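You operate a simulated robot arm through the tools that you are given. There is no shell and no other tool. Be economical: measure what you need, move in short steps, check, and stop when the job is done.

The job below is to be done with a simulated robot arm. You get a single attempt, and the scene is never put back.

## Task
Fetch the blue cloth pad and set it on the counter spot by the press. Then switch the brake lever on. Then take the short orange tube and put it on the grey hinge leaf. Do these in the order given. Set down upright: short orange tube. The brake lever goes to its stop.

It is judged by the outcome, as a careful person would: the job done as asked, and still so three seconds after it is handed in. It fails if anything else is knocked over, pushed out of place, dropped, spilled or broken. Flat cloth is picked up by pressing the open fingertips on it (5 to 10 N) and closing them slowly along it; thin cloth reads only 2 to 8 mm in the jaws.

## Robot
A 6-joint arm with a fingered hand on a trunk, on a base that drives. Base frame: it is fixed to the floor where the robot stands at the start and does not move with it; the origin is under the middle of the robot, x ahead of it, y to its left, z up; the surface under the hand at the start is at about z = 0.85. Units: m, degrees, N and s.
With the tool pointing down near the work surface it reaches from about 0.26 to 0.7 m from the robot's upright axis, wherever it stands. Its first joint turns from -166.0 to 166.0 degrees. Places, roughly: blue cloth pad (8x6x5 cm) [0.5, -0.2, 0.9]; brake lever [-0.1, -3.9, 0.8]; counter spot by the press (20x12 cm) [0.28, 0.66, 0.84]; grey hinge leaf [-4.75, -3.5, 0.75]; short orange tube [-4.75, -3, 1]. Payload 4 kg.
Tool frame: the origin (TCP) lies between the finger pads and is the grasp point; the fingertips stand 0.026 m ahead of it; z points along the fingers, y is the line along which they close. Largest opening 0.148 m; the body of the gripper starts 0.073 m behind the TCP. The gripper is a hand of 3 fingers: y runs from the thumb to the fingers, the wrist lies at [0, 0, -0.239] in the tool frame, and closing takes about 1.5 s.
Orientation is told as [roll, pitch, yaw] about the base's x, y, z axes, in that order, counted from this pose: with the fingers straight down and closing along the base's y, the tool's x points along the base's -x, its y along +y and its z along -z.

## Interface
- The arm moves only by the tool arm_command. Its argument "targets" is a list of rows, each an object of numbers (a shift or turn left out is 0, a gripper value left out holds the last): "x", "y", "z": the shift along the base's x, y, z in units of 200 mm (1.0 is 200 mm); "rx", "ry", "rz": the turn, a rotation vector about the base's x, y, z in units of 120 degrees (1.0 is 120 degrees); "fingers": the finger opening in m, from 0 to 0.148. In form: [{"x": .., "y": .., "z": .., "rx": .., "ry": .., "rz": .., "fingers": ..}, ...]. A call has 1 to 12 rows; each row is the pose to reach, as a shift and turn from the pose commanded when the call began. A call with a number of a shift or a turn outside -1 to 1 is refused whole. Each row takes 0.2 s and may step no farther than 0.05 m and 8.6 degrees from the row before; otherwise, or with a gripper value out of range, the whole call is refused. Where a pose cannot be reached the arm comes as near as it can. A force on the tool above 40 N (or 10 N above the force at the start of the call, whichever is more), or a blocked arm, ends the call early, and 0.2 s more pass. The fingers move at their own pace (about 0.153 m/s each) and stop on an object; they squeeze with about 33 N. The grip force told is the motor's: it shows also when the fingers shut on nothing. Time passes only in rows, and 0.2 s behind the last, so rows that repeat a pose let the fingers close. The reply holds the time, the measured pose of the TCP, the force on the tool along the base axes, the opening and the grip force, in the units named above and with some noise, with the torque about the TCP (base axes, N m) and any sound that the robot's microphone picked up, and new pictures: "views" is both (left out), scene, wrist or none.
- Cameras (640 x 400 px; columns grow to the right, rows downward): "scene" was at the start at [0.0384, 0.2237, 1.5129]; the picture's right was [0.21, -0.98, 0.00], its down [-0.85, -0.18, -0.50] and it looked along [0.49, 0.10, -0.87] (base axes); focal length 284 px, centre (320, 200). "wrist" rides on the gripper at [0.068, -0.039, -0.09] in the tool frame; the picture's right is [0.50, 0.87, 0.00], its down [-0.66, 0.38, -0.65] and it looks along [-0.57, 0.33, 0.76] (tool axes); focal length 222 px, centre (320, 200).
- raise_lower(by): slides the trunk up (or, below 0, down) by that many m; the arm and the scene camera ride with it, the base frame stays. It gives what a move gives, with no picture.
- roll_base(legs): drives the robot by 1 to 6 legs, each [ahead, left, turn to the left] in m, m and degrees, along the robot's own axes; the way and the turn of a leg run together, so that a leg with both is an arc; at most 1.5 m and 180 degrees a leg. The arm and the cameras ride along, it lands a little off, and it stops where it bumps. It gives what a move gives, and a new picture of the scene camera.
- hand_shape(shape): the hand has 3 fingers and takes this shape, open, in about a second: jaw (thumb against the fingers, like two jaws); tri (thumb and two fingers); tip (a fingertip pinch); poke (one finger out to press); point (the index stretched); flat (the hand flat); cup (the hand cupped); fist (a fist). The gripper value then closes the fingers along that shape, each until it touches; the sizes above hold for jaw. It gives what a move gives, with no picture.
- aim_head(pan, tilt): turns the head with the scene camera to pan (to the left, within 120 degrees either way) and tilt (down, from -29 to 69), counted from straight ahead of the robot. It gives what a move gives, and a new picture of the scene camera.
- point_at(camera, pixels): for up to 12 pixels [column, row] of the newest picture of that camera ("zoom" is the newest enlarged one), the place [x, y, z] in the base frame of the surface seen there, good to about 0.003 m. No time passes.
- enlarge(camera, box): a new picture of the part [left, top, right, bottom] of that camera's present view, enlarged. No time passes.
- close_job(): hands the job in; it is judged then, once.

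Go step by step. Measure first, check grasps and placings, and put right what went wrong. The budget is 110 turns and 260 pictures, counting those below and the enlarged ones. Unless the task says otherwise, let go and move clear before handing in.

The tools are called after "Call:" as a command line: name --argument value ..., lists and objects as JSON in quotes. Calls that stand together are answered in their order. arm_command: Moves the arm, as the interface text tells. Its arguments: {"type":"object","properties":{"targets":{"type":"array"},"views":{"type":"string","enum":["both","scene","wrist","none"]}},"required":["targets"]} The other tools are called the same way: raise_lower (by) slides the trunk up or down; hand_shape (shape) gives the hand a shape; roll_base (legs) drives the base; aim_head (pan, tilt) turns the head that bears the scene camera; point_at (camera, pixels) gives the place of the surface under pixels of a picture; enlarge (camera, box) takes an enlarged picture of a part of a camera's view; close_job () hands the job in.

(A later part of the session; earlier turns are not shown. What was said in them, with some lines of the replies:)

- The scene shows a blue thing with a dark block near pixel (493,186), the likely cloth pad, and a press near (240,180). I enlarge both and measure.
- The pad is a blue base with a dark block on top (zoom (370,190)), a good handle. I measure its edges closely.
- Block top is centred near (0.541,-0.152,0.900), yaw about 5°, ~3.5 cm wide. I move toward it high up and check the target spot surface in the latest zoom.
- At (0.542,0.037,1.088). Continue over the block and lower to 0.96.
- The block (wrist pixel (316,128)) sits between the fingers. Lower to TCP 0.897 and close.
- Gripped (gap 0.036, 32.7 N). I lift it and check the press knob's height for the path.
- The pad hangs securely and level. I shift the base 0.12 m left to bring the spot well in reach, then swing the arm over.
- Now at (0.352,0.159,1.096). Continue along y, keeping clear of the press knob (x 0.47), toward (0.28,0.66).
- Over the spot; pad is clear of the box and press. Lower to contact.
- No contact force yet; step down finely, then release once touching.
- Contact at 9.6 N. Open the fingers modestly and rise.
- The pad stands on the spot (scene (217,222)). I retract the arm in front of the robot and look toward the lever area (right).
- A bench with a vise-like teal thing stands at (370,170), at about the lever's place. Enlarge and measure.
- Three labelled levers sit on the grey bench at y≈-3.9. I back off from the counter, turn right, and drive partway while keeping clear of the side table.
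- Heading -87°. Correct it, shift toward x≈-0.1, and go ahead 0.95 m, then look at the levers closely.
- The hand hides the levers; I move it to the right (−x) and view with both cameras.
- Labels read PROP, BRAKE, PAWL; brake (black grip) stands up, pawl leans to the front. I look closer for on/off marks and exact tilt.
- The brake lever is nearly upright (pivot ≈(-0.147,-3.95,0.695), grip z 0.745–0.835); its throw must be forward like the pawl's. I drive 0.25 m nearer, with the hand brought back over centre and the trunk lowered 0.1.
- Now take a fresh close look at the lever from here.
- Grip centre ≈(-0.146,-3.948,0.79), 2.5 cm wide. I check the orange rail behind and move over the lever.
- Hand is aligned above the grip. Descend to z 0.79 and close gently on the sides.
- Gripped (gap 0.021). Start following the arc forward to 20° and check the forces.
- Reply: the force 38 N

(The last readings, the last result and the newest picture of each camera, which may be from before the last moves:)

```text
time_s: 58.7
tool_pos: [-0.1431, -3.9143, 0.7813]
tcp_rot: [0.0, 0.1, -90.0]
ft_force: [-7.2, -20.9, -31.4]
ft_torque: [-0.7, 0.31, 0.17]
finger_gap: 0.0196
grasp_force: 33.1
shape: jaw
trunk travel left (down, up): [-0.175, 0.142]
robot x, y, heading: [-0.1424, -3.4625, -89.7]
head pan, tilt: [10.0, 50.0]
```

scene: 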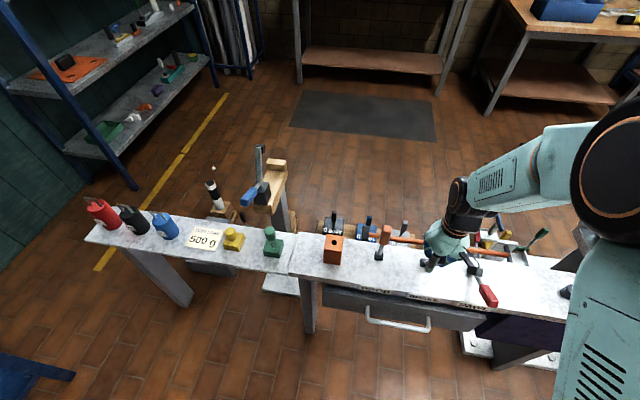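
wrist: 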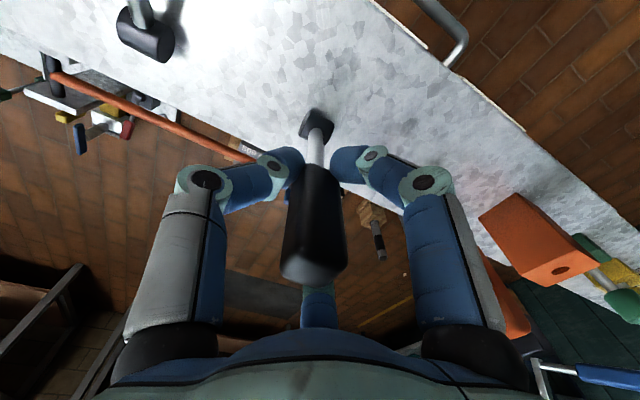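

Forces rise to (-21 y, -31 z); check whether the lever is following.

Call:
enlarge --camera "scene" --box '[390, 215, 510, 315]'

Call:
enlarge --camera "wrist" --box '[200, 80, 440, 300]'

```text
4.00 times, centred on (450, 265) of scene
```

zoom: 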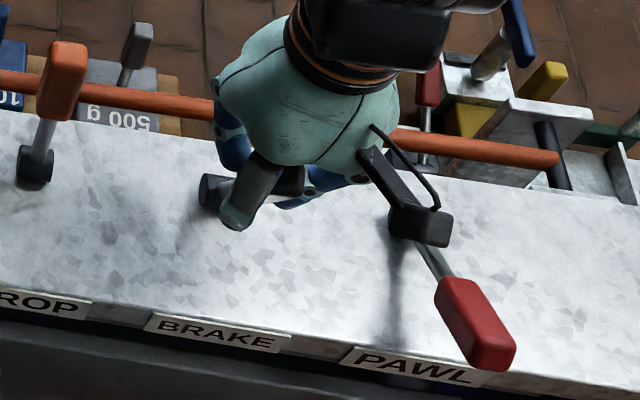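

```text
1.82 times, centred on (320, 190) of wrist
```

zoom: 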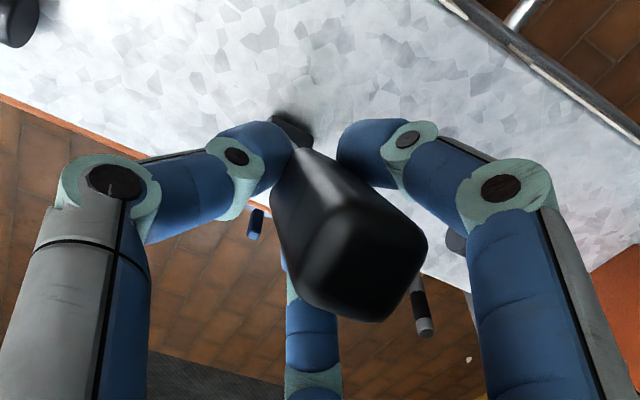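

The lever follows the hand. The tool is pulled down, so I continue the arc a bit lower.

Call:
arm_command --targets '[{"y": 0.0, "z": -0.02}, {"y": 0.037, "z": -0.037}, {"y": 0.074, "z": -0.056}, {"y": 0.108, "z": -0.08}, {"y": 0.141, "z": -0.107}]' --views "scene"

```text
time_s: 59.9
tool_pos: [-0.1443, -3.8898, 0.7608]
tcp_rot: [0.0, -0.5, -90.0]
ft_force: [-1.6, -36.5, 5.3]
ft_torque: [-2.78, 0.57, 0.41]
finger_gap: 0.0232
grasp_force: 33.3
shape: jaw
trunk travel left (down, up): [-0.175, 0.142]
robot x, y, heading: [-0.1449, -3.4656, -89.9]
head pan, tilt: [10.0, 50.0]
```

scene: 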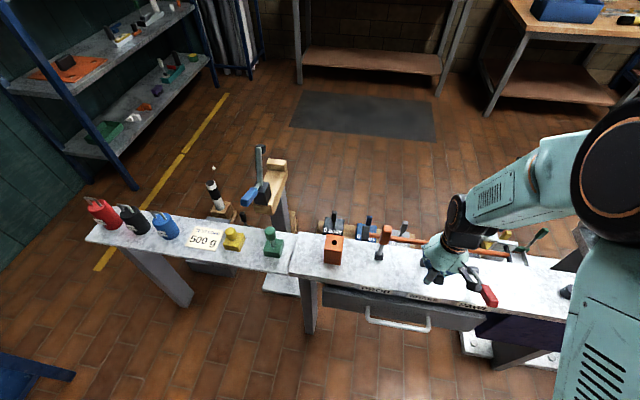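

The lever is at about 40° but the tool is being twisted (−2.8 N·m about x); I tilt the tool along with the lever while continuing.

Call:
arm_command --targets '[{"rx": -0.06}, {"rx": -0.12}, {"rx": -0.18}, {"y": 0.025, "z": -0.027, "rx": -0.21}, {"y": 0.05, "z": -0.053, "rx": -0.25}]' --views "scene"

Call:
enlarge --camera "scene" --box '[390, 215, 510, 315]'

```text
time_s: 61.1
tool_pos: [-0.1452, -3.8749, 0.7493]
tcp_rot: [0.1, -29.9, -90.0]
ft_force: [-10.5, -13.2, -16.2]
ft_torque: [0.3, 0.45, -0.09]
finger_gap: 0.0186
grasp_force: 33.2
shape: jaw
trunk travel left (down, up): [-0.175, 0.142]
robot x, y, heading: [-0.1394, -3.4636, -89.8]
head pan, tilt: [10.0, 50.0]
```

scene: 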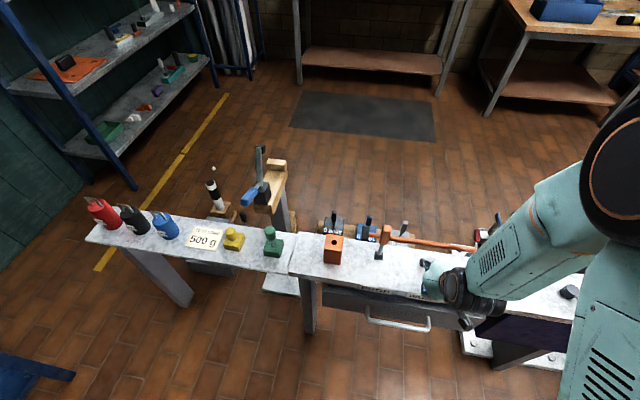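

```text
4.00 times, centred on (450, 265) of scene
```

zoom: 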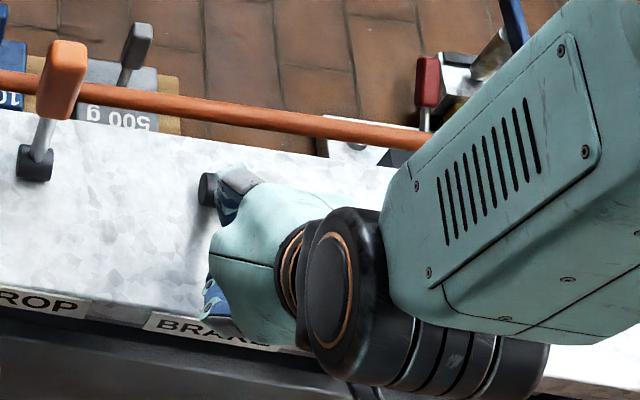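

At about 52° now; keep going in small arc steps until it meets the stop.

Call:
arm_command --targets '[{"y": 0.017, "z": -0.025, "rx": -0.03}, {"y": 0.033, "z": -0.05, "rx": -0.06}, {"y": 0.047, "z": -0.078, "rx": -0.09}, {"y": 0.06, "z": -0.105, "rx": -0.12}]' --views "both"

```text
time_s: 62.1
tool_pos: [-0.1445, -3.8677, 0.733]
tcp_rot: [0.0, -44.5, -90.4]
ft_force: [-10.3, -8.2, 9.2]
ft_torque: [0.1, 0.41, -0.2]
finger_gap: 0.0213
grasp_force: 33.1
shape: jaw
trunk travel left (down, up): [-0.175, 0.142]
robot x, y, heading: [-0.1433, -3.461, -89.6]
head pan, tilt: [10.0, 50.0]
stopped in row 4: the force on the tool passed its limit at 44 N (the readings are from after the stop); the commanded pose is now the measured one
```

scene: 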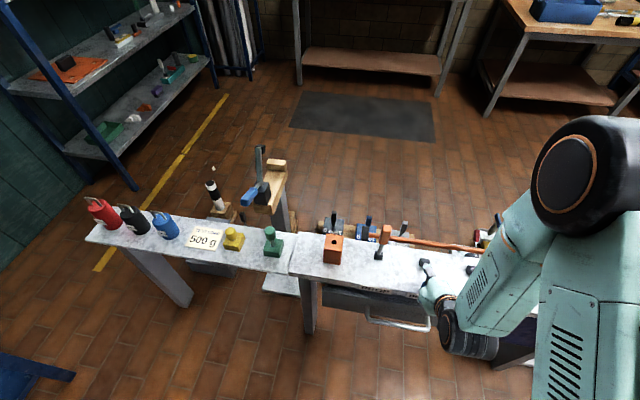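
wrist: 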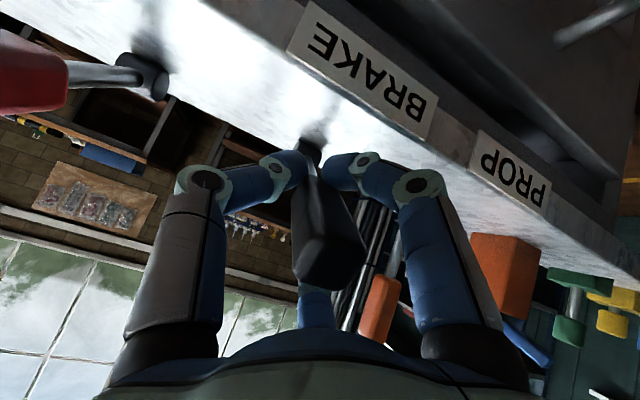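

The force limit hit near 60°: likely the stop. Open and back off along the tool axis to inspect.

Call:
arm_command --targets '[{"fingers": 0.08}, {}, {}, {"y": 0.1, "z": 0.1}, {"y": 0.25, "z": 0.25}, {"y": 0.4, "z": 0.4}, {"y": 0.5, "z": 0.55}, {"y": 0.5, "z": 0.75}]' --views "both"

```text
time_s: 63.9
tool_pos: [-0.1422, -3.8715, 0.8931]
tcp_rot: [0.1, -44.1, -90.1]
ft_force: [0.0, -0.6, -0.1]
ft_torque: [-0.01, 0.01, 0.02]
finger_gap: 0.0798
grasp_force: 0.0
shape: jaw
out of reach, approached as far as the arm can: row 4, 5, 6, 7, 8
trunk travel left (down, up): [-0.175, 0.142]
robot x, y, heading: [-0.1407, -3.4668, -89.9]
head pan, tilt: [10.0, 50.0]
```

scene: 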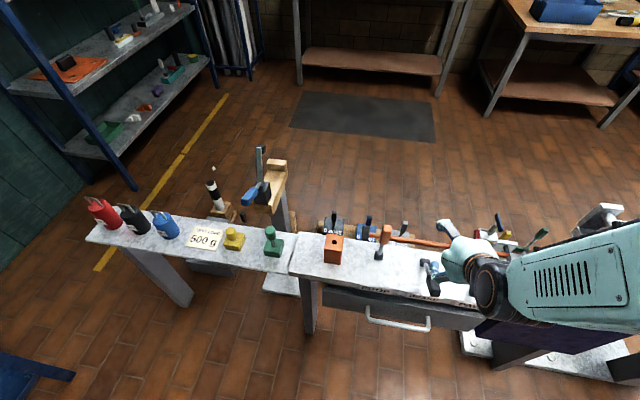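
wrist: 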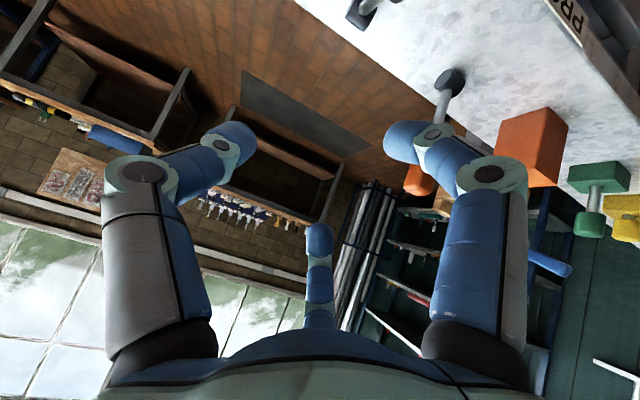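

Straighten the tool upright (rotate back 44°) while rising, then inspect the lever.

Call:
arm_command --targets '[{"rx": 0.06, "z": 0.1}, {"rx": 0.12, "z": 0.2}, {"rx": 0.18, "z": 0.3}, {"rx": 0.24, "z": 0.4}, {"rx": 0.3, "z": 0.5}, {"rx": 0.368, "z": 0.5, "x": -0.1}, {"rx": 0.368, "z": 0.5, "x": -0.3}, {"rx": 0.368, "z": 0.5, "x": -0.5}, {"rx": 0.368, "z": 0.5, "x": -0.7}, {"rx": 0.368, "z": 0.5, "x": -0.9}]' --views "scene"

Call:
enlarge --camera "scene" --box '[390, 215, 510, 315]'

```text
time_s: 66.1
tool_pos: [-0.3258, -3.8708, 0.9918]
tcp_rot: [-0.2, -0.1, -90.1]
ft_force: [-0.4, -0.5, -0.1]
ft_torque: [0.02, 0.01, 0.03]
finger_gap: 0.0801
grasp_force: 0.1
shape: jaw
trunk travel left (down, up): [-0.175, 0.142]
robot x, y, heading: [-0.1433, -3.4665, -89.5]
head pan, tilt: [10.0, 50.0]
```

scene: 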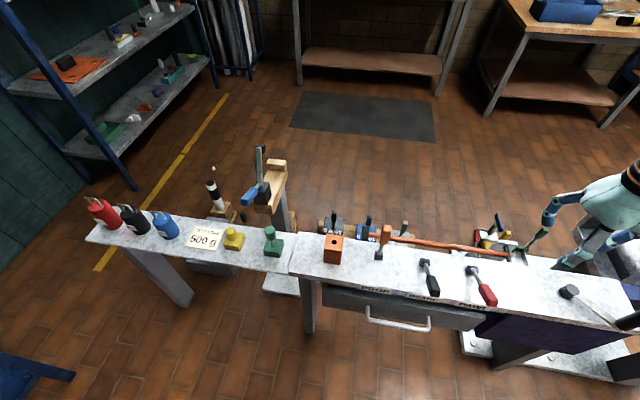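

```text
4.00 times, centred on (450, 265) of scene
```

zoom: 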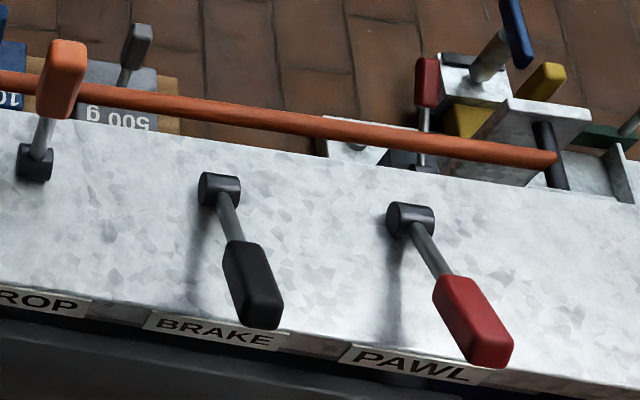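

The brake lever now lies like the pawl. Compare their tilt precisely.

Call:
point_at --camera "zoom" --pixels '[[263, 312], [248, 265], [228, 215], [215, 185], [492, 345], [465, 300], [430, 250], [408, 215]]'

```text
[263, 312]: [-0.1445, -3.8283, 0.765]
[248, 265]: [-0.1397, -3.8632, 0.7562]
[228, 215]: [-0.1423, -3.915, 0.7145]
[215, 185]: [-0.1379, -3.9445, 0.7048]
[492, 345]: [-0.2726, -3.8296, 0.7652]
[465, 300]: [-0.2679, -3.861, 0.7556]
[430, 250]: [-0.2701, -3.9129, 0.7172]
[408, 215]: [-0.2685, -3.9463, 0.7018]
```

Brake and pawl tilt match within a mm. As a check of the stop, I'll press lightly down on the brake grip's end with closed fingers.

Call:
arm_command --targets '[{"x": 0.2, "fingers": 0.0}, {"x": 0.4, "y": 0.05}, {"x": 0.6, "y": 0.1}, {"x": 0.8, "y": 0.14}, {"x": 0.91, "y": 0.16}, {"x": 0.91, "y": 0.16, "z": -0.2}, {"x": 0.91, "y": 0.16, "z": -0.4}, {"x": 0.91, "y": 0.16, "z": -0.6}, {"x": 0.91, "y": 0.16, "z": -0.8}, {"x": 0.91, "y": 0.16, "z": -0.9}]' --views "wrist"

```text
time_s: 68.3
tool_pos: [-0.1414, -3.8395, 0.8113]
tcp_rot: [-0.1, -0.1, -90.1]
ft_force: [0.9, 0.9, -0.3]
ft_torque: [0.0, -0.01, 0.03]
finger_gap: 0.0
grasp_force: 32.8
shape: jaw
trunk travel left (down, up): [-0.175, 0.142]
robot x, y, heading: [-0.1443, -3.4666, -89.8]
head pan, tilt: [10.0, 50.0]
```

wrist: 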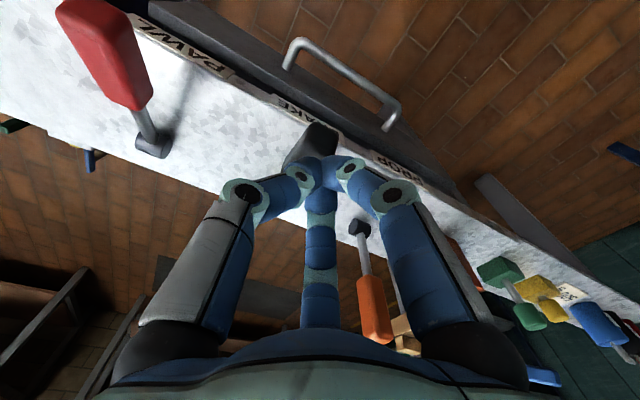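

Call:
arm_command --targets '[{"z": -0.05}, {"z": -0.1}, {"z": -0.13}, {"z": -0.15}, {"z": -0.17}, {"z": -0.19}, {"z": -0.21}, {"z": -0.23}]' --views "none"

```text
time_s: 69.0
tool_pos: [-0.1419, -3.8459, 0.7946]
tcp_rot: [-0.1, -0.9, -90.1]
ft_force: [0.5, -3.6, 16.6]
ft_torque: [-0.04, 0.04, 0.0]
finger_gap: 0.0
grasp_force: 33.0
shape: jaw
trunk travel left (down, up): [-0.175, 0.142]
robot x, y, heading: [-0.142, -3.4702, -90.1]
head pan, tilt: [10.0, 50.0]
stopped in row 3: the force on the tool passed its limit at 49 N (the readings are from after the stop); the commanded pose is now the measured one
```

It is hard against its stop. Rise clear and open the hand, then raise the trunk.

Call:
arm_command --targets '[{"z": 0.1}, {"z": 0.3}, {"z": 0.5}, {"z": 0.7}, {"z": 0.9}, {"z": 1.0}]' --views "none"

Call:
raise_lower --by 0.1

Call:
aim_head --pan -85 --tilt 25

```text
time_s: 70.4
tool_pos: [-0.1429, -3.8461, 0.9953]
tcp_rot: [-0.1, -0.8, -90.1]
ft_force: [0.1, 0.1, -0.3]
ft_torque: [0.0, -0.02, 0.02]
finger_gap: 0.0
grasp_force: 33.2
shape: jaw
trunk travel left (down, up): [-0.175, 0.142]
robot x, y, heading: [-0.1452, -3.4633, -90.1]
head pan, tilt: [10.0, 50.0]
```

```text
time_s: 71.7
tool_pos: [-0.1421, -3.8436, 1.0941]
tcp_rot: [-0.1, -0.8, -90.1]
ft_force: [0.2, 0.5, -0.2]
ft_torque: [0.02, 0.01, 0.01]
finger_gap: 0.0
grasp_force: 33.4
shape: jaw
trunk travel left (down, up): [-0.275, 0.042]
robot x, y, heading: [-0.1455, -3.4664, -89.8]
head pan, tilt: [10.0, 50.0]
```

```text
time_s: 73.5
tool_pos: [-0.14, -3.8439, 1.094]
tcp_rot: [-0.1, -0.8, -90.2]
ft_force: [-0.1, 0.8, -0.2]
ft_torque: [0.03, 0.0, 0.01]
finger_gap: 0.0003
grasp_force: 33.1
shape: jaw
trunk travel left (down, up): [-0.275, 0.042]
robot x, y, heading: [-0.1476, -3.4683, -90.1]
head pan, tilt: [-85.0, 25.0]
```

scene: 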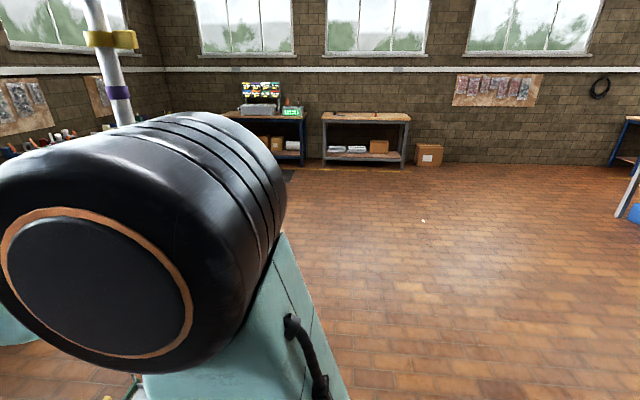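

Call:
enlarge --camera "scene" --box '[220, 70, 480, 200]'

Call:
point_at --camera "scene" --pixels '[[365, 117], [270, 115], [290, 120], [405, 145], [430, 155], [450, 145], [390, 167], [300, 160], [262, 90], [320, 165]]'

```text
2.46 times, centred on (350, 135) of scene
```

zoom: 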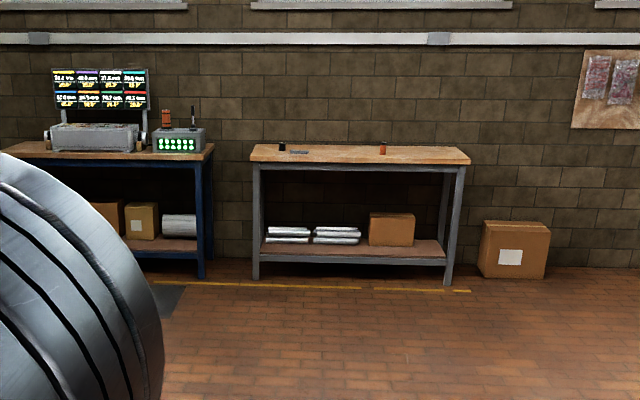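

```text
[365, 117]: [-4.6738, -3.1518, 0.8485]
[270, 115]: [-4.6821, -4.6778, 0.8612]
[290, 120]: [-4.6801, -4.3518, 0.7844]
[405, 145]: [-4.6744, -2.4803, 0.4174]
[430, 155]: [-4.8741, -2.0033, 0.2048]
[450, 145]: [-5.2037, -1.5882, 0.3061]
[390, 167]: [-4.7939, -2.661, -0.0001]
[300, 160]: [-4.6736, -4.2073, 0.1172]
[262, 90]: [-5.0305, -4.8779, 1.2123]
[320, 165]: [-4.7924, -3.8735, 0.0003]
```

The bench front is at x≈-4.67 (y −3.85…−2.45), with tube and leaf on it. I back away, turn right and drive toward it.

Call:
roll_base --legs '[[-0.45, 0, 0], [0, 0, -90], [1.4, 0, 0], [1.4, 0, 0], [0.6, 0, 0]]'

Call:
aim_head --pan 5 --tilt 35

```text
time_s: 96.1
tool_pos: [-3.9066, -3.2388, 1.0946]
tcp_rot: [-0.1, -0.8, -174.7]
ft_force: [-0.4, -0.4, 0.6]
ft_torque: [0.02, -0.05, 0.03]
finger_gap: 0.0
grasp_force: 32.9
shape: jaw
trunk travel left (down, up): [-0.275, 0.042]
robot x, y, heading: [-3.5286, -3.2022, -174.6]
head pan, tilt: [-85.0, 25.0]
```

scene: 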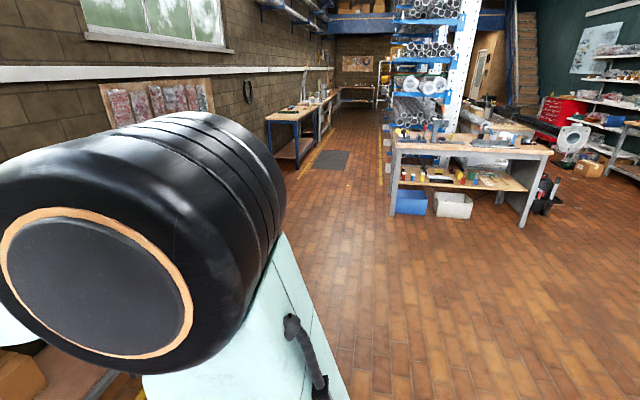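

```text
time_s: 97.7
tool_pos: [-3.9064, -3.2383, 1.0943]
tcp_rot: [-0.1, -0.8, -174.8]
ft_force: [-0.4, 0.1, -0.5]
ft_torque: [-0.01, -0.01, 0.01]
finger_gap: 0.0
grasp_force: 32.9
shape: jaw
trunk travel left (down, up): [-0.275, 0.042]
robot x, y, heading: [-3.528, -3.2035, -174.8]
head pan, tilt: [5.0, 35.0]
```

scene: 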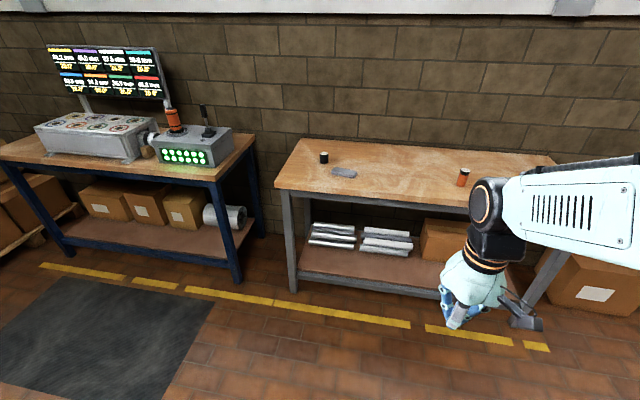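

Square up and approach to about x=-4.2, y=-3.25.

Call:
roll_base --legs '[[0, 0, -5], [0.66, 0.04, 0]]'

Call:
aim_head --pan 0 --tilt 55

```text
time_s: 101.9
tool_pos: [-4.5724, -3.2391, 1.0943]
tcp_rot: [-0.1, -0.8, 179.3]
ft_force: [0.7, 0.5, -0.3]
ft_torque: [0.0, -0.02, -0.02]
finger_gap: 0.0001
grasp_force: 33.2
shape: jaw
trunk travel left (down, up): [-0.275, 0.042]
robot x, y, heading: [-4.1947, -3.2425, 179.5]
head pan, tilt: [5.0, 35.0]
```

scene: 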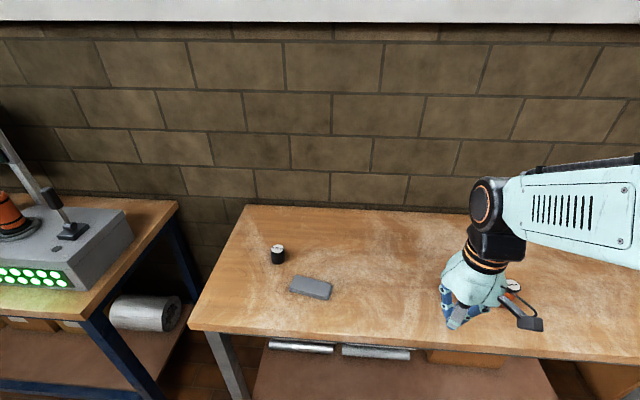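

```text
time_s: 102.7
tool_pos: [-4.5709, -3.2409, 1.0932]
tcp_rot: [-0.2, -0.8, 179.3]
ft_force: [0.8, 0.0, 0.2]
ft_torque: [0.01, 0.03, -0.01]
finger_gap: 0.0
grasp_force: 33.0
shape: jaw
trunk travel left (down, up): [-0.275, 0.042]
robot x, y, heading: [-4.19, -3.239, 179.5]
head pan, tilt: [0.0, 55.0]
```

scene: 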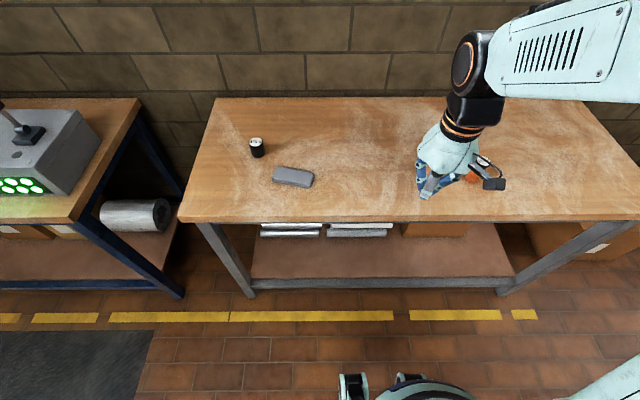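

Tube is hidden behind the hand; move the hand left by 0.12 m and open it.

Call:
arm_command --targets '[{"y": -0.2, "fingers": 0.09, "ry": 0.0}, {"y": -0.4, "x": 0.1}, {"y": -0.6, "x": 0.2}]'

Call:
point_at --camera "scene" --pixels '[[257, 140], [257, 152], [278, 172], [310, 172], [310, 186], [274, 183], [293, 178], [340, 150], [330, 215]]'

```text
time_s: 103.5
tool_pos: [-4.5303, -3.3617, 1.0911]
tcp_rot: [-0.2, -0.7, 179.4]
ft_force: [1.2, 0.0, -0.4]
ft_torque: [0.0, -0.03, 0.02]
finger_gap: 0.0897
grasp_force: 0.1
shape: jaw
trunk travel left (down, up): [-0.275, 0.042]
robot x, y, heading: [-4.1925, -3.2424, 179.8]
head pan, tilt: [0.0, 55.0]
```

scene: 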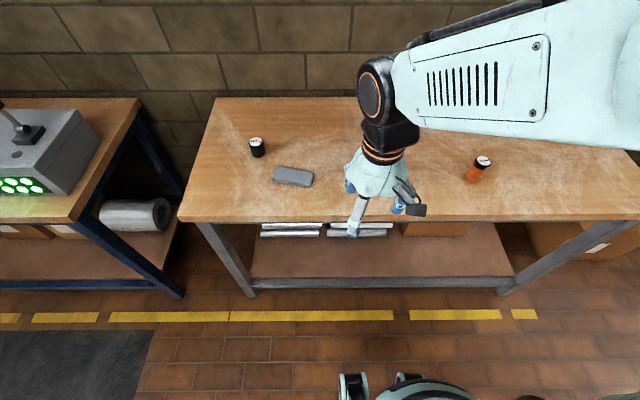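
wrist: 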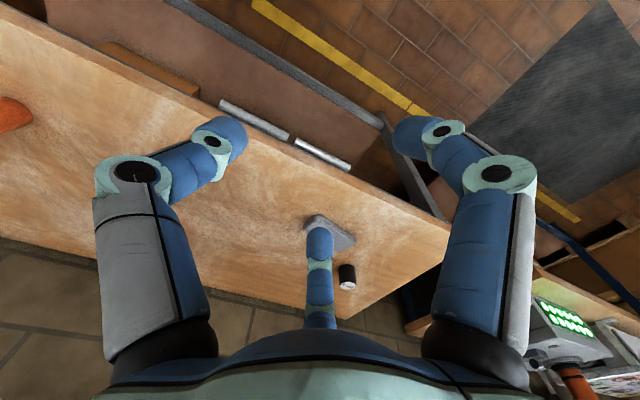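

```text
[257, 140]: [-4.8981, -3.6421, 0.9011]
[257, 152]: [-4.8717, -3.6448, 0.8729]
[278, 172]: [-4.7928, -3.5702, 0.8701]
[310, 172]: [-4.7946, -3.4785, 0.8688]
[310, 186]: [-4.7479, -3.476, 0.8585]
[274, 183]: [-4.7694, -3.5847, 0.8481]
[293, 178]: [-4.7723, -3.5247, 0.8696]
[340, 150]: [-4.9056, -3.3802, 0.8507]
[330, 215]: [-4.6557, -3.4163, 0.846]
```

Call:
enlarge --camera "scene" --box '[455, 145, 505, 190]'

Call:
point_at --camera "zoom" --pixels '[[350, 130], [375, 150], [330, 115], [390, 115], [340, 170], [250, 230], [230, 300], [280, 330], [320, 270], [200, 270], [400, 350], [360, 95]]'

Call:
enlarge --camera "scene" --box '[245, 130, 335, 200]'

Call:
point_at --camera "zoom" --pixels '[[235, 265], [475, 280], [450, 375], [210, 340], [340, 320], [270, 265], [470, 320], [230, 300], [400, 280], [300, 350]]'

```text
8.89 times, centred on (480, 168) of scene
```

zoom: 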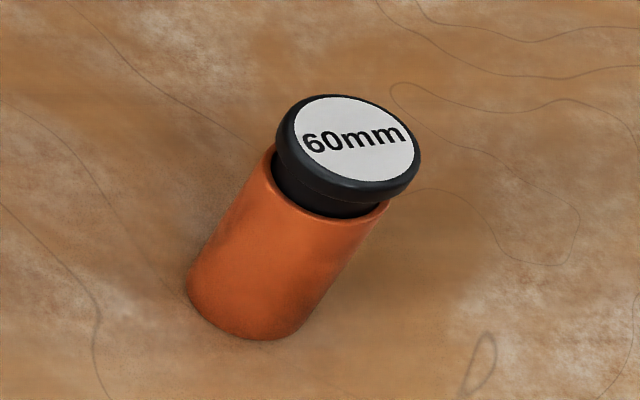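

```text
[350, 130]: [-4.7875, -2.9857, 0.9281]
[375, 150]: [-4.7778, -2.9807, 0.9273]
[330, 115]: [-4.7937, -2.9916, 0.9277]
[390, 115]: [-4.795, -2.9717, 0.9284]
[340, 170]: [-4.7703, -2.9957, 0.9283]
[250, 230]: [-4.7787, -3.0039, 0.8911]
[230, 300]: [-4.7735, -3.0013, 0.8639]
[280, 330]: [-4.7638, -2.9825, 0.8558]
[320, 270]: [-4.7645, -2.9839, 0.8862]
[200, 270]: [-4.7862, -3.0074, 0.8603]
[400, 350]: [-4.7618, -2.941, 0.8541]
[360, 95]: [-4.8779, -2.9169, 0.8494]
```

```text
5.71 times, centred on (290, 165) of scene
```

zoom: 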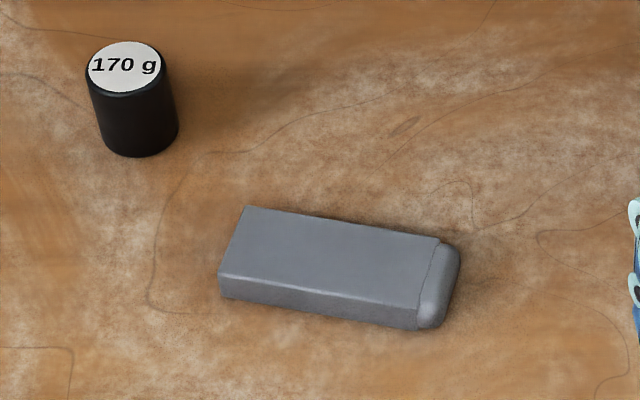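

```text
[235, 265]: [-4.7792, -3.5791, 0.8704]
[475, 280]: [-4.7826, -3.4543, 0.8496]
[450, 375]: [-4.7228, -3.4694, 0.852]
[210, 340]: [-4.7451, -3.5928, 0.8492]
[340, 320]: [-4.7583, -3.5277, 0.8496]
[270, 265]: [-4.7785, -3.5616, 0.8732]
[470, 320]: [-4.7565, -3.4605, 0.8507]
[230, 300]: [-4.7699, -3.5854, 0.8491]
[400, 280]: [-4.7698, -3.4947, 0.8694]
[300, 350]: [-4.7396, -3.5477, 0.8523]
```

Tube centre ≈(-4.785,-2.985), orange body z 0.85–0.915 with a cap at 0.928. Now precise leaf corners.

Call:
enlarge --camera "scene" --box '[245, 130, 335, 200]'

Call:
point_at --camera "zoom" --pixels '[[248, 211], [435, 242], [415, 302], [224, 270], [330, 255], [440, 270], [450, 290], [435, 300], [428, 250], [320, 222], [300, 280]]'

Call:
roll_base --legs '[[0.1, 0, 0]]'

```text
5.71 times, centred on (290, 165) of scene
```

zoom: 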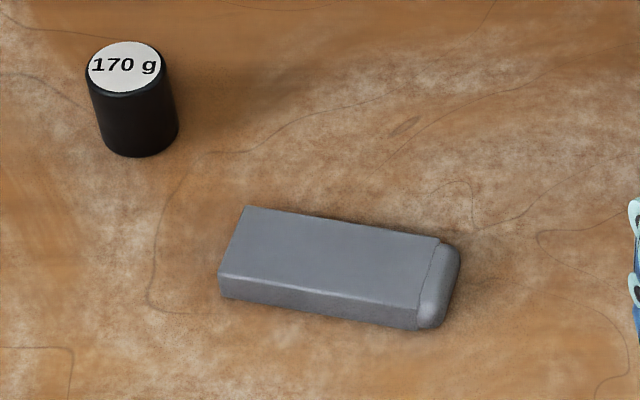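

```text
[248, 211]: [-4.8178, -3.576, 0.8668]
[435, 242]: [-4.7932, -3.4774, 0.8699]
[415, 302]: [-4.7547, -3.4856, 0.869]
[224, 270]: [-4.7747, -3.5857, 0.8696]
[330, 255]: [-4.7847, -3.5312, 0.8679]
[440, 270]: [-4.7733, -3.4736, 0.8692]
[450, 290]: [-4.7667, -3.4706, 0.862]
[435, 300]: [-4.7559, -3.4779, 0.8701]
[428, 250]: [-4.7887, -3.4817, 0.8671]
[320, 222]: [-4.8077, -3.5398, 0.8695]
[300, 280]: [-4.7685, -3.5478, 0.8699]
```

```text
time_s: 104.7
tool_pos: [-4.6266, -3.3605, 1.0908]
tcp_rot: [-0.1, -0.9, 179.4]
ft_force: [-0.6, -0.3, -0.1]
ft_torque: [0.0, -0.04, 0.02]
finger_gap: 0.0894
grasp_force: 0.1
shape: jaw
trunk travel left (down, up): [-0.275, 0.042]
robot x, y, heading: [-4.2913, -3.2413, 180.0]
head pan, tilt: [0.0, 55.0]
```

scene: 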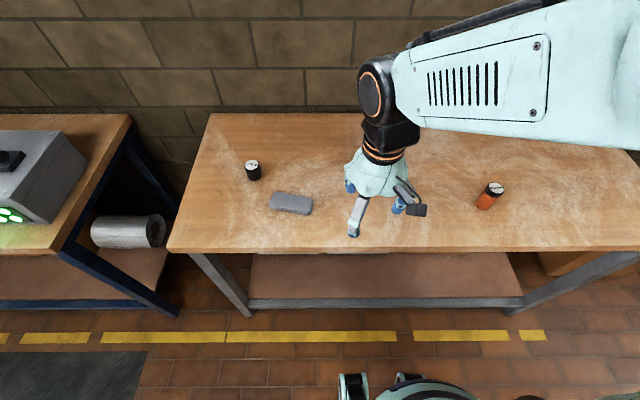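

Leaf's flat top centre is ≈(-4.785,-3.531,0.869). Remeasure the tube from the closer view.

Call:
enlarge --camera "scene" --box '[460, 170, 520, 220]'

Call:
point_at --camera "zoom" --pixels '[[307, 125], [350, 160], [440, 145], [400, 105], [375, 135], [290, 190], [215, 340], [300, 390], [380, 240], [310, 260], [255, 250], [345, 300]]'

```text
8.00 times, centred on (490, 195) of scene
```

zoom: 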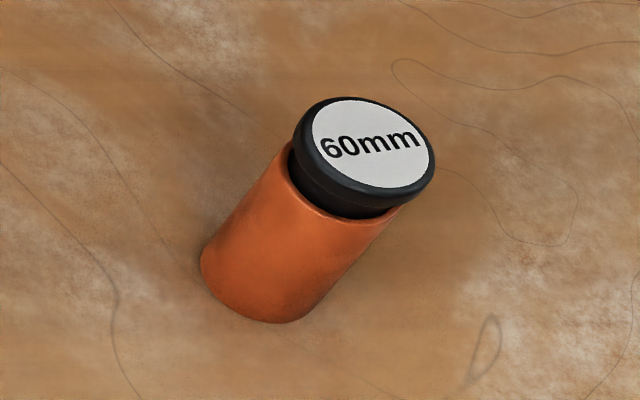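

```text
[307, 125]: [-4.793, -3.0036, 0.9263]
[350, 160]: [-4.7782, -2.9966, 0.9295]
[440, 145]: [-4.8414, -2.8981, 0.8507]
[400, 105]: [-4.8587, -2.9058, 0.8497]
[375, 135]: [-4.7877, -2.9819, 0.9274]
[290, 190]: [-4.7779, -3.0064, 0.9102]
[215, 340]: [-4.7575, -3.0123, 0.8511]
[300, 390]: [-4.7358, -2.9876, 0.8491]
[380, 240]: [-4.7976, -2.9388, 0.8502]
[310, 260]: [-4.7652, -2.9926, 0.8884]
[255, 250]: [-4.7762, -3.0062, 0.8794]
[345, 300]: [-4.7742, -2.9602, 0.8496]
```

Tube centre ≈(-4.787,-2.985), radius ~0.021. Move over it.

Call:
arm_command --targets '[{"y": 0.2, "x": -0.05, "ry": -0.0075}, {"y": 0.4, "x": -0.1, "ry": -0.0075}, {"y": 0.6, "x": -0.2, "ry": -0.0075}, {"y": 0.8, "x": -0.3, "ry": -0.0075}, {"y": 0.98, "x": -0.4, "ry": -0.0075}]' --views "none"

Call:
arm_command --targets '[{"y": 0.2, "x": -0.1}, {"y": 0.4, "x": -0.2}, {"y": 0.6, "x": -0.3}, {"y": 0.8, "x": -0.402}, {"y": 0.898, "x": -0.402}, {"y": 0.898, "x": -0.402, "z": -0.15}, {"y": 0.898, "x": -0.402, "z": -0.3}]' --views "both"

```text
time_s: 105.9
tool_pos: [-4.7079, -3.1647, 1.0881]
tcp_rot: [-0.1, 0.1, 179.4]
ft_force: [-0.1, -0.6, 0.5]
ft_torque: [0.01, 0.04, 0.0]
finger_gap: 0.0897
grasp_force: 0.0
shape: jaw
trunk travel left (down, up): [-0.275, 0.042]
robot x, y, heading: [-4.2904, -3.2409, 179.8]
head pan, tilt: [0.0, 55.0]
```

```text
time_s: 107.5
tool_pos: [-4.7864, -2.9832, 1.0304]
tcp_rot: [-0.2, 0.1, 179.5]
ft_force: [0.4, -0.2, -0.7]
ft_torque: [0.02, 0.02, 0.02]
finger_gap: 0.0896
grasp_force: 0.1
shape: jaw
trunk travel left (down, up): [-0.275, 0.042]
robot x, y, heading: [-4.2862, -3.2404, 179.8]
head pan, tilt: [0.0, 55.0]
```

scene: 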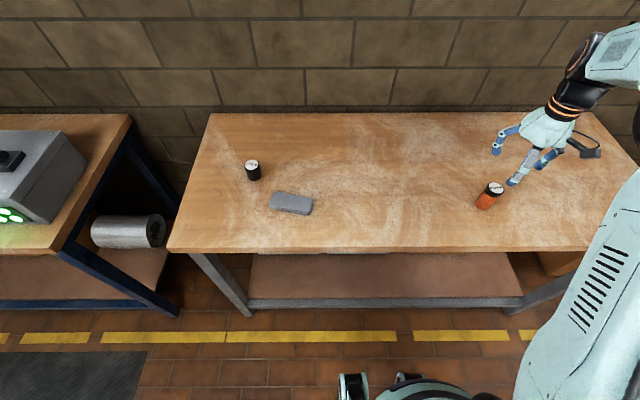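
wrist: 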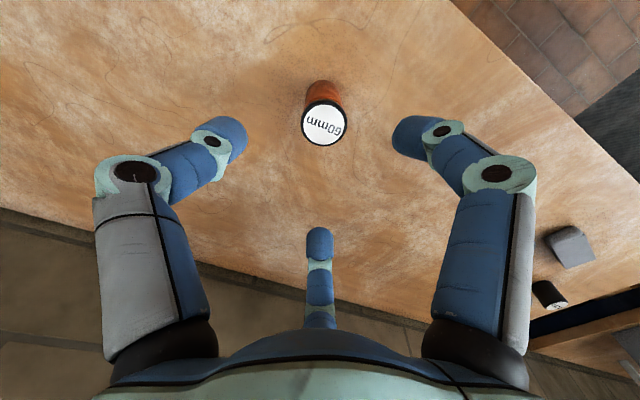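

Tube cap at wrist (323,126) is between the fingers. Verify its centre from this camera, then descend.

Call:
point_at --camera "wrist" --pixels '[[323, 126], [306, 126], [340, 126], [323, 110], [323, 142]]'

```text
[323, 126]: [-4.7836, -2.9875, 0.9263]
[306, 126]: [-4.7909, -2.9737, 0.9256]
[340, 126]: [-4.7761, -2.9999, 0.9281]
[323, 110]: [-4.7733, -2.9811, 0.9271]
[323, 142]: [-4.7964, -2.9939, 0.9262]
```

Call:
arm_command --targets '[{"x": 0.008, "y": -0.015, "z": -0.2}, {"x": 0.008, "y": -0.015, "z": -0.4}, {"x": 0.008, "y": -0.015, "z": -0.57}, {"x": 0.008, "y": -0.015, "z": -0.71}, {"x": 0.008, "y": -0.015, "z": -0.71, "fingers": 0.03}, {"x": 0.008, "y": -0.015, "z": -0.71}, {"x": 0.008, "y": -0.015, "z": -0.71}, {"x": 0.008, "y": -0.015, "z": -0.71}, {"x": 0.008, "y": -0.015, "z": -0.71}]'

```text
time_s: 109.5
tool_pos: [-4.7858, -2.9859, 0.8872]
tcp_rot: [0.0, 0.2, 179.3]
ft_force: [0.5, 0.3, -0.5]
ft_torque: [-0.03, -0.03, 0.0]
finger_gap: 0.0316
grasp_force: 33.2
shape: jaw
trunk travel left (down, up): [-0.275, 0.042]
robot x, y, heading: [-4.2933, -3.242, 179.8]
head pan, tilt: [0.0, 55.0]
```

scene: 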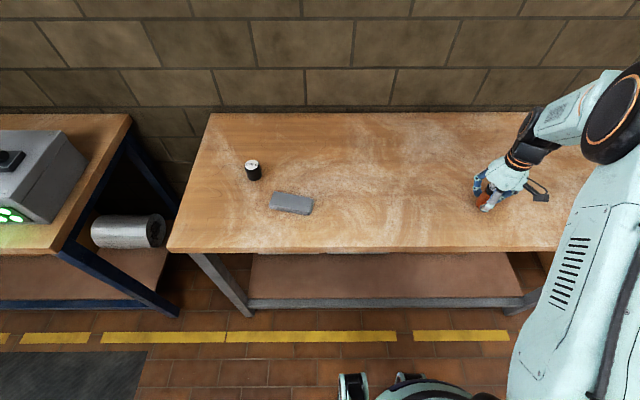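
wrist: 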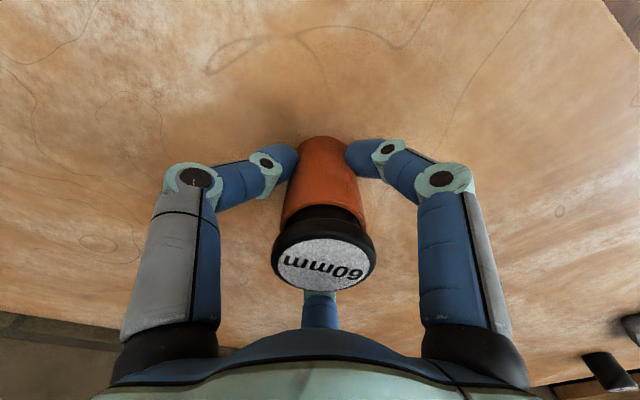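

Gripped at gap 0.0316. Lift a little to check hold, then higher.

Call:
arm_command --targets '[{"z": 0.05}, {"z": 0.15}, {"z": 0.35}, {"z": 0.55}, {"z": 0.7}]'

```text
time_s: 110.7
tool_pos: [-4.7865, -2.9897, 1.0287]
tcp_rot: [-0.1, 0.1, 179.4]
ft_force: [-0.4, 0.9, -1.7]
ft_torque: [-0.02, -0.04, -0.01]
finger_gap: 0.0315
grasp_force: 33.0
shape: jaw
trunk travel left (down, up): [-0.275, 0.042]
robot x, y, heading: [-4.2876, -3.2423, 179.5]
head pan, tilt: [0.0, 55.0]
```

scene: 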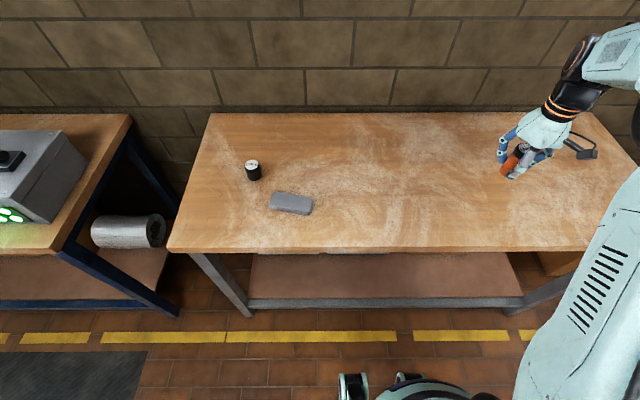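
wrist: 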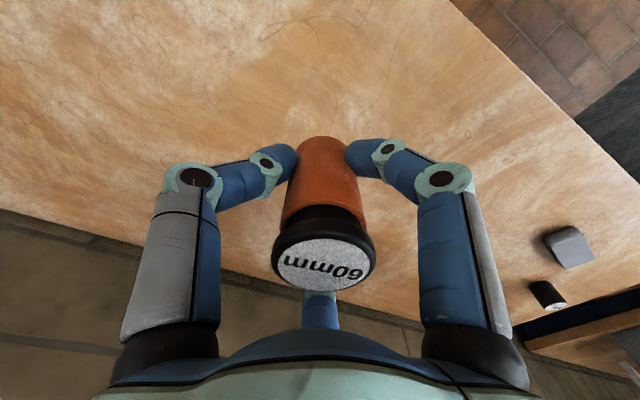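

Held firmly and upright. Carry it along −y toward the leaf.

Call:
arm_command --targets '[{"y": -0.2}, {"y": -0.4}, {"y": -0.6}, {"y": -0.8}, {"y": -1.0}]' --views "none"

Call:
arm_command --targets '[{"y": -0.2}, {"y": -0.4}, {"y": -0.6}, {"y": -0.8}, {"y": -1.0}]' --views "none"

Call:
arm_command --targets '[{"y": -0.2}, {"y": -0.4}, {"y": -0.6}, {"y": -0.705}, {"y": -0.705, "z": -0.15}, {"y": -0.705, "z": -0.3}]'

```text
time_s: 111.9
tool_pos: [-4.7851, -3.1907, 1.0287]
tcp_rot: [0.0, 0.1, 179.3]
ft_force: [1.5, 0.0, -0.5]
ft_torque: [0.02, 0.0, 0.0]
finger_gap: 0.0315
grasp_force: 32.9
shape: jaw
trunk travel left (down, up): [-0.275, 0.042]
robot x, y, heading: [-4.2888, -3.2399, 179.8]
head pan, tilt: [0.0, 55.0]
```

```text
time_s: 113.1
tool_pos: [-4.7871, -3.3891, 1.0279]
tcp_rot: [-0.1, 0.1, 179.5]
ft_force: [1.0, 0.8, -1.2]
ft_torque: [0.02, -0.02, 0.01]
finger_gap: 0.0315
grasp_force: 33.3
shape: jaw
trunk travel left (down, up): [-0.275, 0.042]
robot x, y, heading: [-4.2874, -3.2393, 179.5]
head pan, tilt: [0.0, 55.0]
```

```text
time_s: 114.5
tool_pos: [-4.7858, -3.5278, 0.9658]
tcp_rot: [0.0, 0.2, 179.4]
ft_force: [-0.3, -0.7, 0.3]
ft_torque: [-0.02, 0.02, -0.02]
finger_gap: 0.0314
grasp_force: 33.1
shape: jaw
trunk travel left (down, up): [-0.275, 0.042]
robot x, y, heading: [-4.2905, -3.2423, 179.6]
head pan, tilt: [0.0, 55.0]
```

scene: 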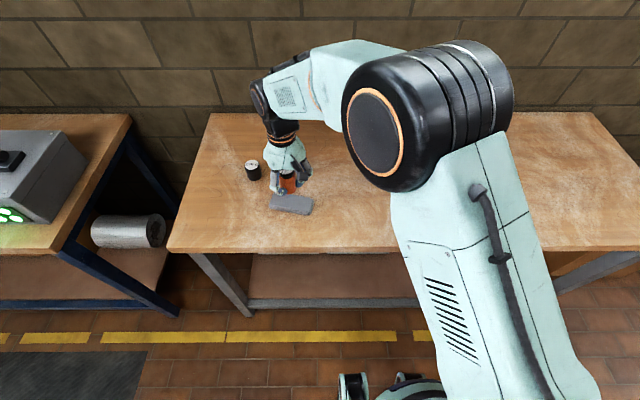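
wrist: 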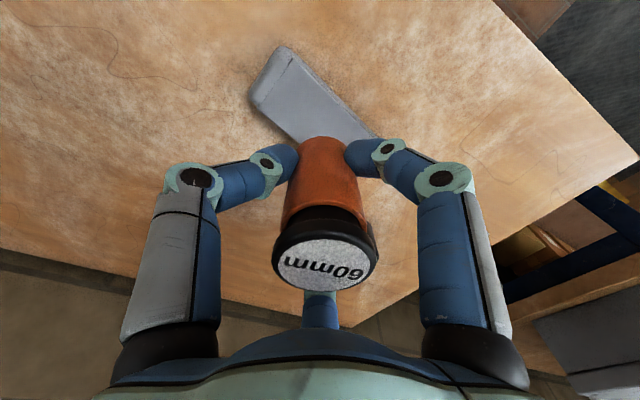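

Check the tube's place over the leaf before lowering.

Call:
enlarge --camera "scene" --box '[245, 150, 335, 220]'

Call:
point_at --camera "wrist" --pixels '[[324, 264], [321, 180], [290, 75], [255, 90], [325, 250]]'

```text
5.71 times, centred on (290, 185) of scene
```

zoom: 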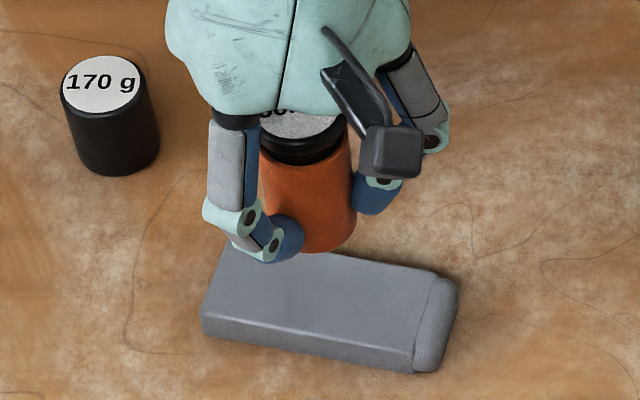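

```text
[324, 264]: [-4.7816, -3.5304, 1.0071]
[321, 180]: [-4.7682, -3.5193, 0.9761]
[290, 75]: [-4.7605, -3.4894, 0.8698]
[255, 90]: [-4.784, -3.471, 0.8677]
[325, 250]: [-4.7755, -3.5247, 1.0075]
```

Tube centre ≈(-4.782,-3.530), right over the leaf centre. Lower to just above, then step to contact.

Call:
arm_command --targets '[{"z": -0.12, "x": -0.01}, {"z": -0.22, "x": -0.01}, {"z": -0.265, "x": -0.01}, {"z": -0.275, "x": -0.01}, {"z": -0.28, "x": -0.01}, {"z": -0.285, "x": -0.01}]' --views "none"

```text
time_s: 115.9
tool_pos: [-4.7877, -3.5266, 0.9103]
tcp_rot: [-0.1, 0.1, 179.4]
ft_force: [0.2, 0.2, -0.8]
ft_torque: [-0.01, 0.01, -0.02]
finger_gap: 0.0312
grasp_force: 32.6
shape: jaw
trunk travel left (down, up): [-0.275, 0.042]
robot x, y, heading: [-4.2901, -3.2387, 180.1]
head pan, tilt: [0.0, 55.0]
```

Call:
arm_command --targets '[{"z": -0.006}, {"z": -0.012}, {"z": -0.017}, {"z": -0.017}]' --views "wrist"

```text
time_s: 116.9
tool_pos: [-4.7885, -3.5293, 0.9071]
tcp_rot: [-0.1, 0.1, 179.4]
ft_force: [-0.2, 0.5, -0.7]
ft_torque: [0.01, 0.01, 0.0]
finger_gap: 0.0316
grasp_force: 32.8
shape: jaw
trunk travel left (down, up): [-0.275, 0.042]
robot x, y, heading: [-4.2878, -3.2416, 179.7]
head pan, tilt: [0.0, 55.0]
```

wrist: 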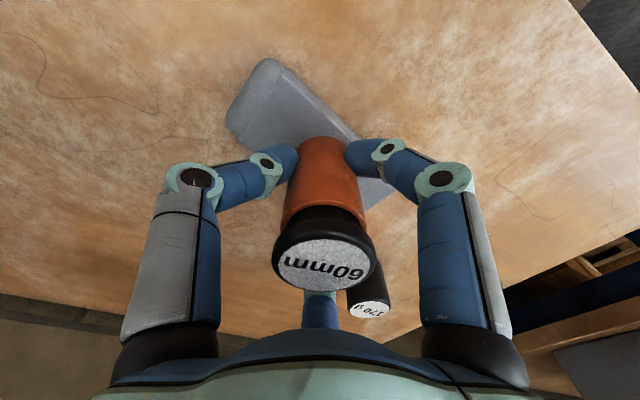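

Still no contact; continue down in 1 mm steps.

Call:
arm_command --targets '[{"z": -0.005}, {"z": -0.01}, {"z": -0.01}]' --views "none"

```text
time_s: 117.7
tool_pos: [-4.7867, -3.5285, 0.9073]
tcp_rot: [0.0, 0.0, 179.4]
ft_force: [0.3, -1.9, 4.2]
ft_torque: [-0.01, -0.06, 0.01]
finger_gap: 0.0315
grasp_force: 33.0
shape: jaw
trunk travel left (down, up): [-0.275, 0.042]
robot x, y, heading: [-4.2871, -3.245, 179.7]
head pan, tilt: [0.0, 55.0]
```

Contact at 4 N. Release and rise straight up.

Call:
arm_command --targets '[{"fingers": 0.038}, {"fingers": 0.05}, {"fingers": 0.085}, {}, {"z": 0.1}, {"z": 0.25}, {"z": 0.45}, {"z": 0.65}, {"z": 0.85}, {"z": 1.0}]'

Call:
enlarge --camera "scene" --box '[245, 150, 335, 220]'

```text
time_s: 119.9
tool_pos: [-4.7873, -3.5297, 1.106]
tcp_rot: [-0.1, 0.2, 179.4]
ft_force: [-0.1, 0.4, -0.1]
ft_torque: [-0.02, 0.02, 0.01]
finger_gap: 0.0844
grasp_force: 0.1
shape: jaw
trunk travel left (down, up): [-0.275, 0.042]
robot x, y, heading: [-4.2869, -3.2431, 179.7]
head pan, tilt: [0.0, 55.0]
```

scene: 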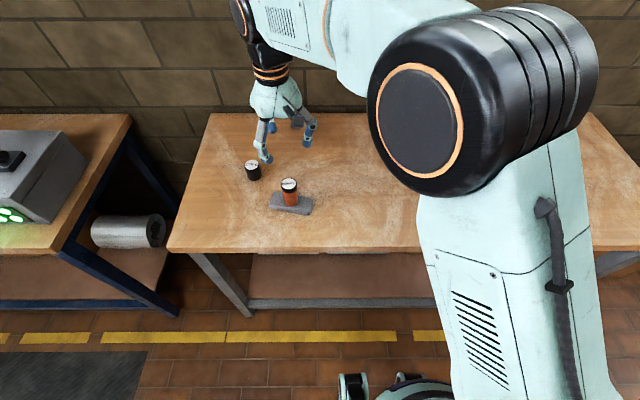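
wrist: 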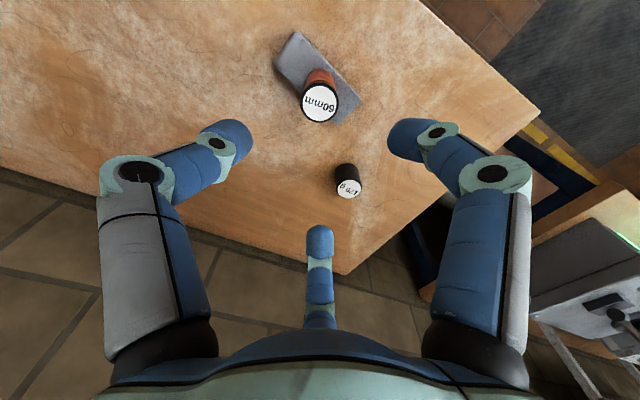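

```text
5.71 times, centred on (290, 185) of scene
```

zoom: 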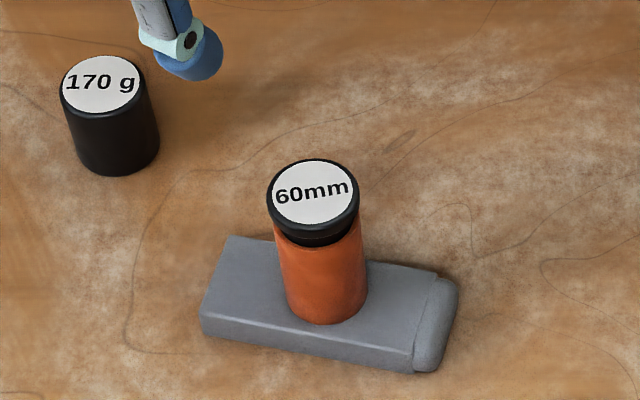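

The tube stands upright, centred on the grey leaf, the hand is clear, the lever is at its stop and the pad was left on its spot. I hand in.

Call:
close_job

```text
The job is handed in.
```

All three parts were done in the order given, and the job is handed in:
- **Blue cloth pad:** it sits on the counter spot by the press.
- **Brake lever:** I pulled it forward to its stop, and a press on the grip confirmed it goes no further. Nothing marked which way was on, so I took forward, the way the neighbouring pawl lever leans.
- **Short orange tube:** it stands upright on the grey hinge leaf.
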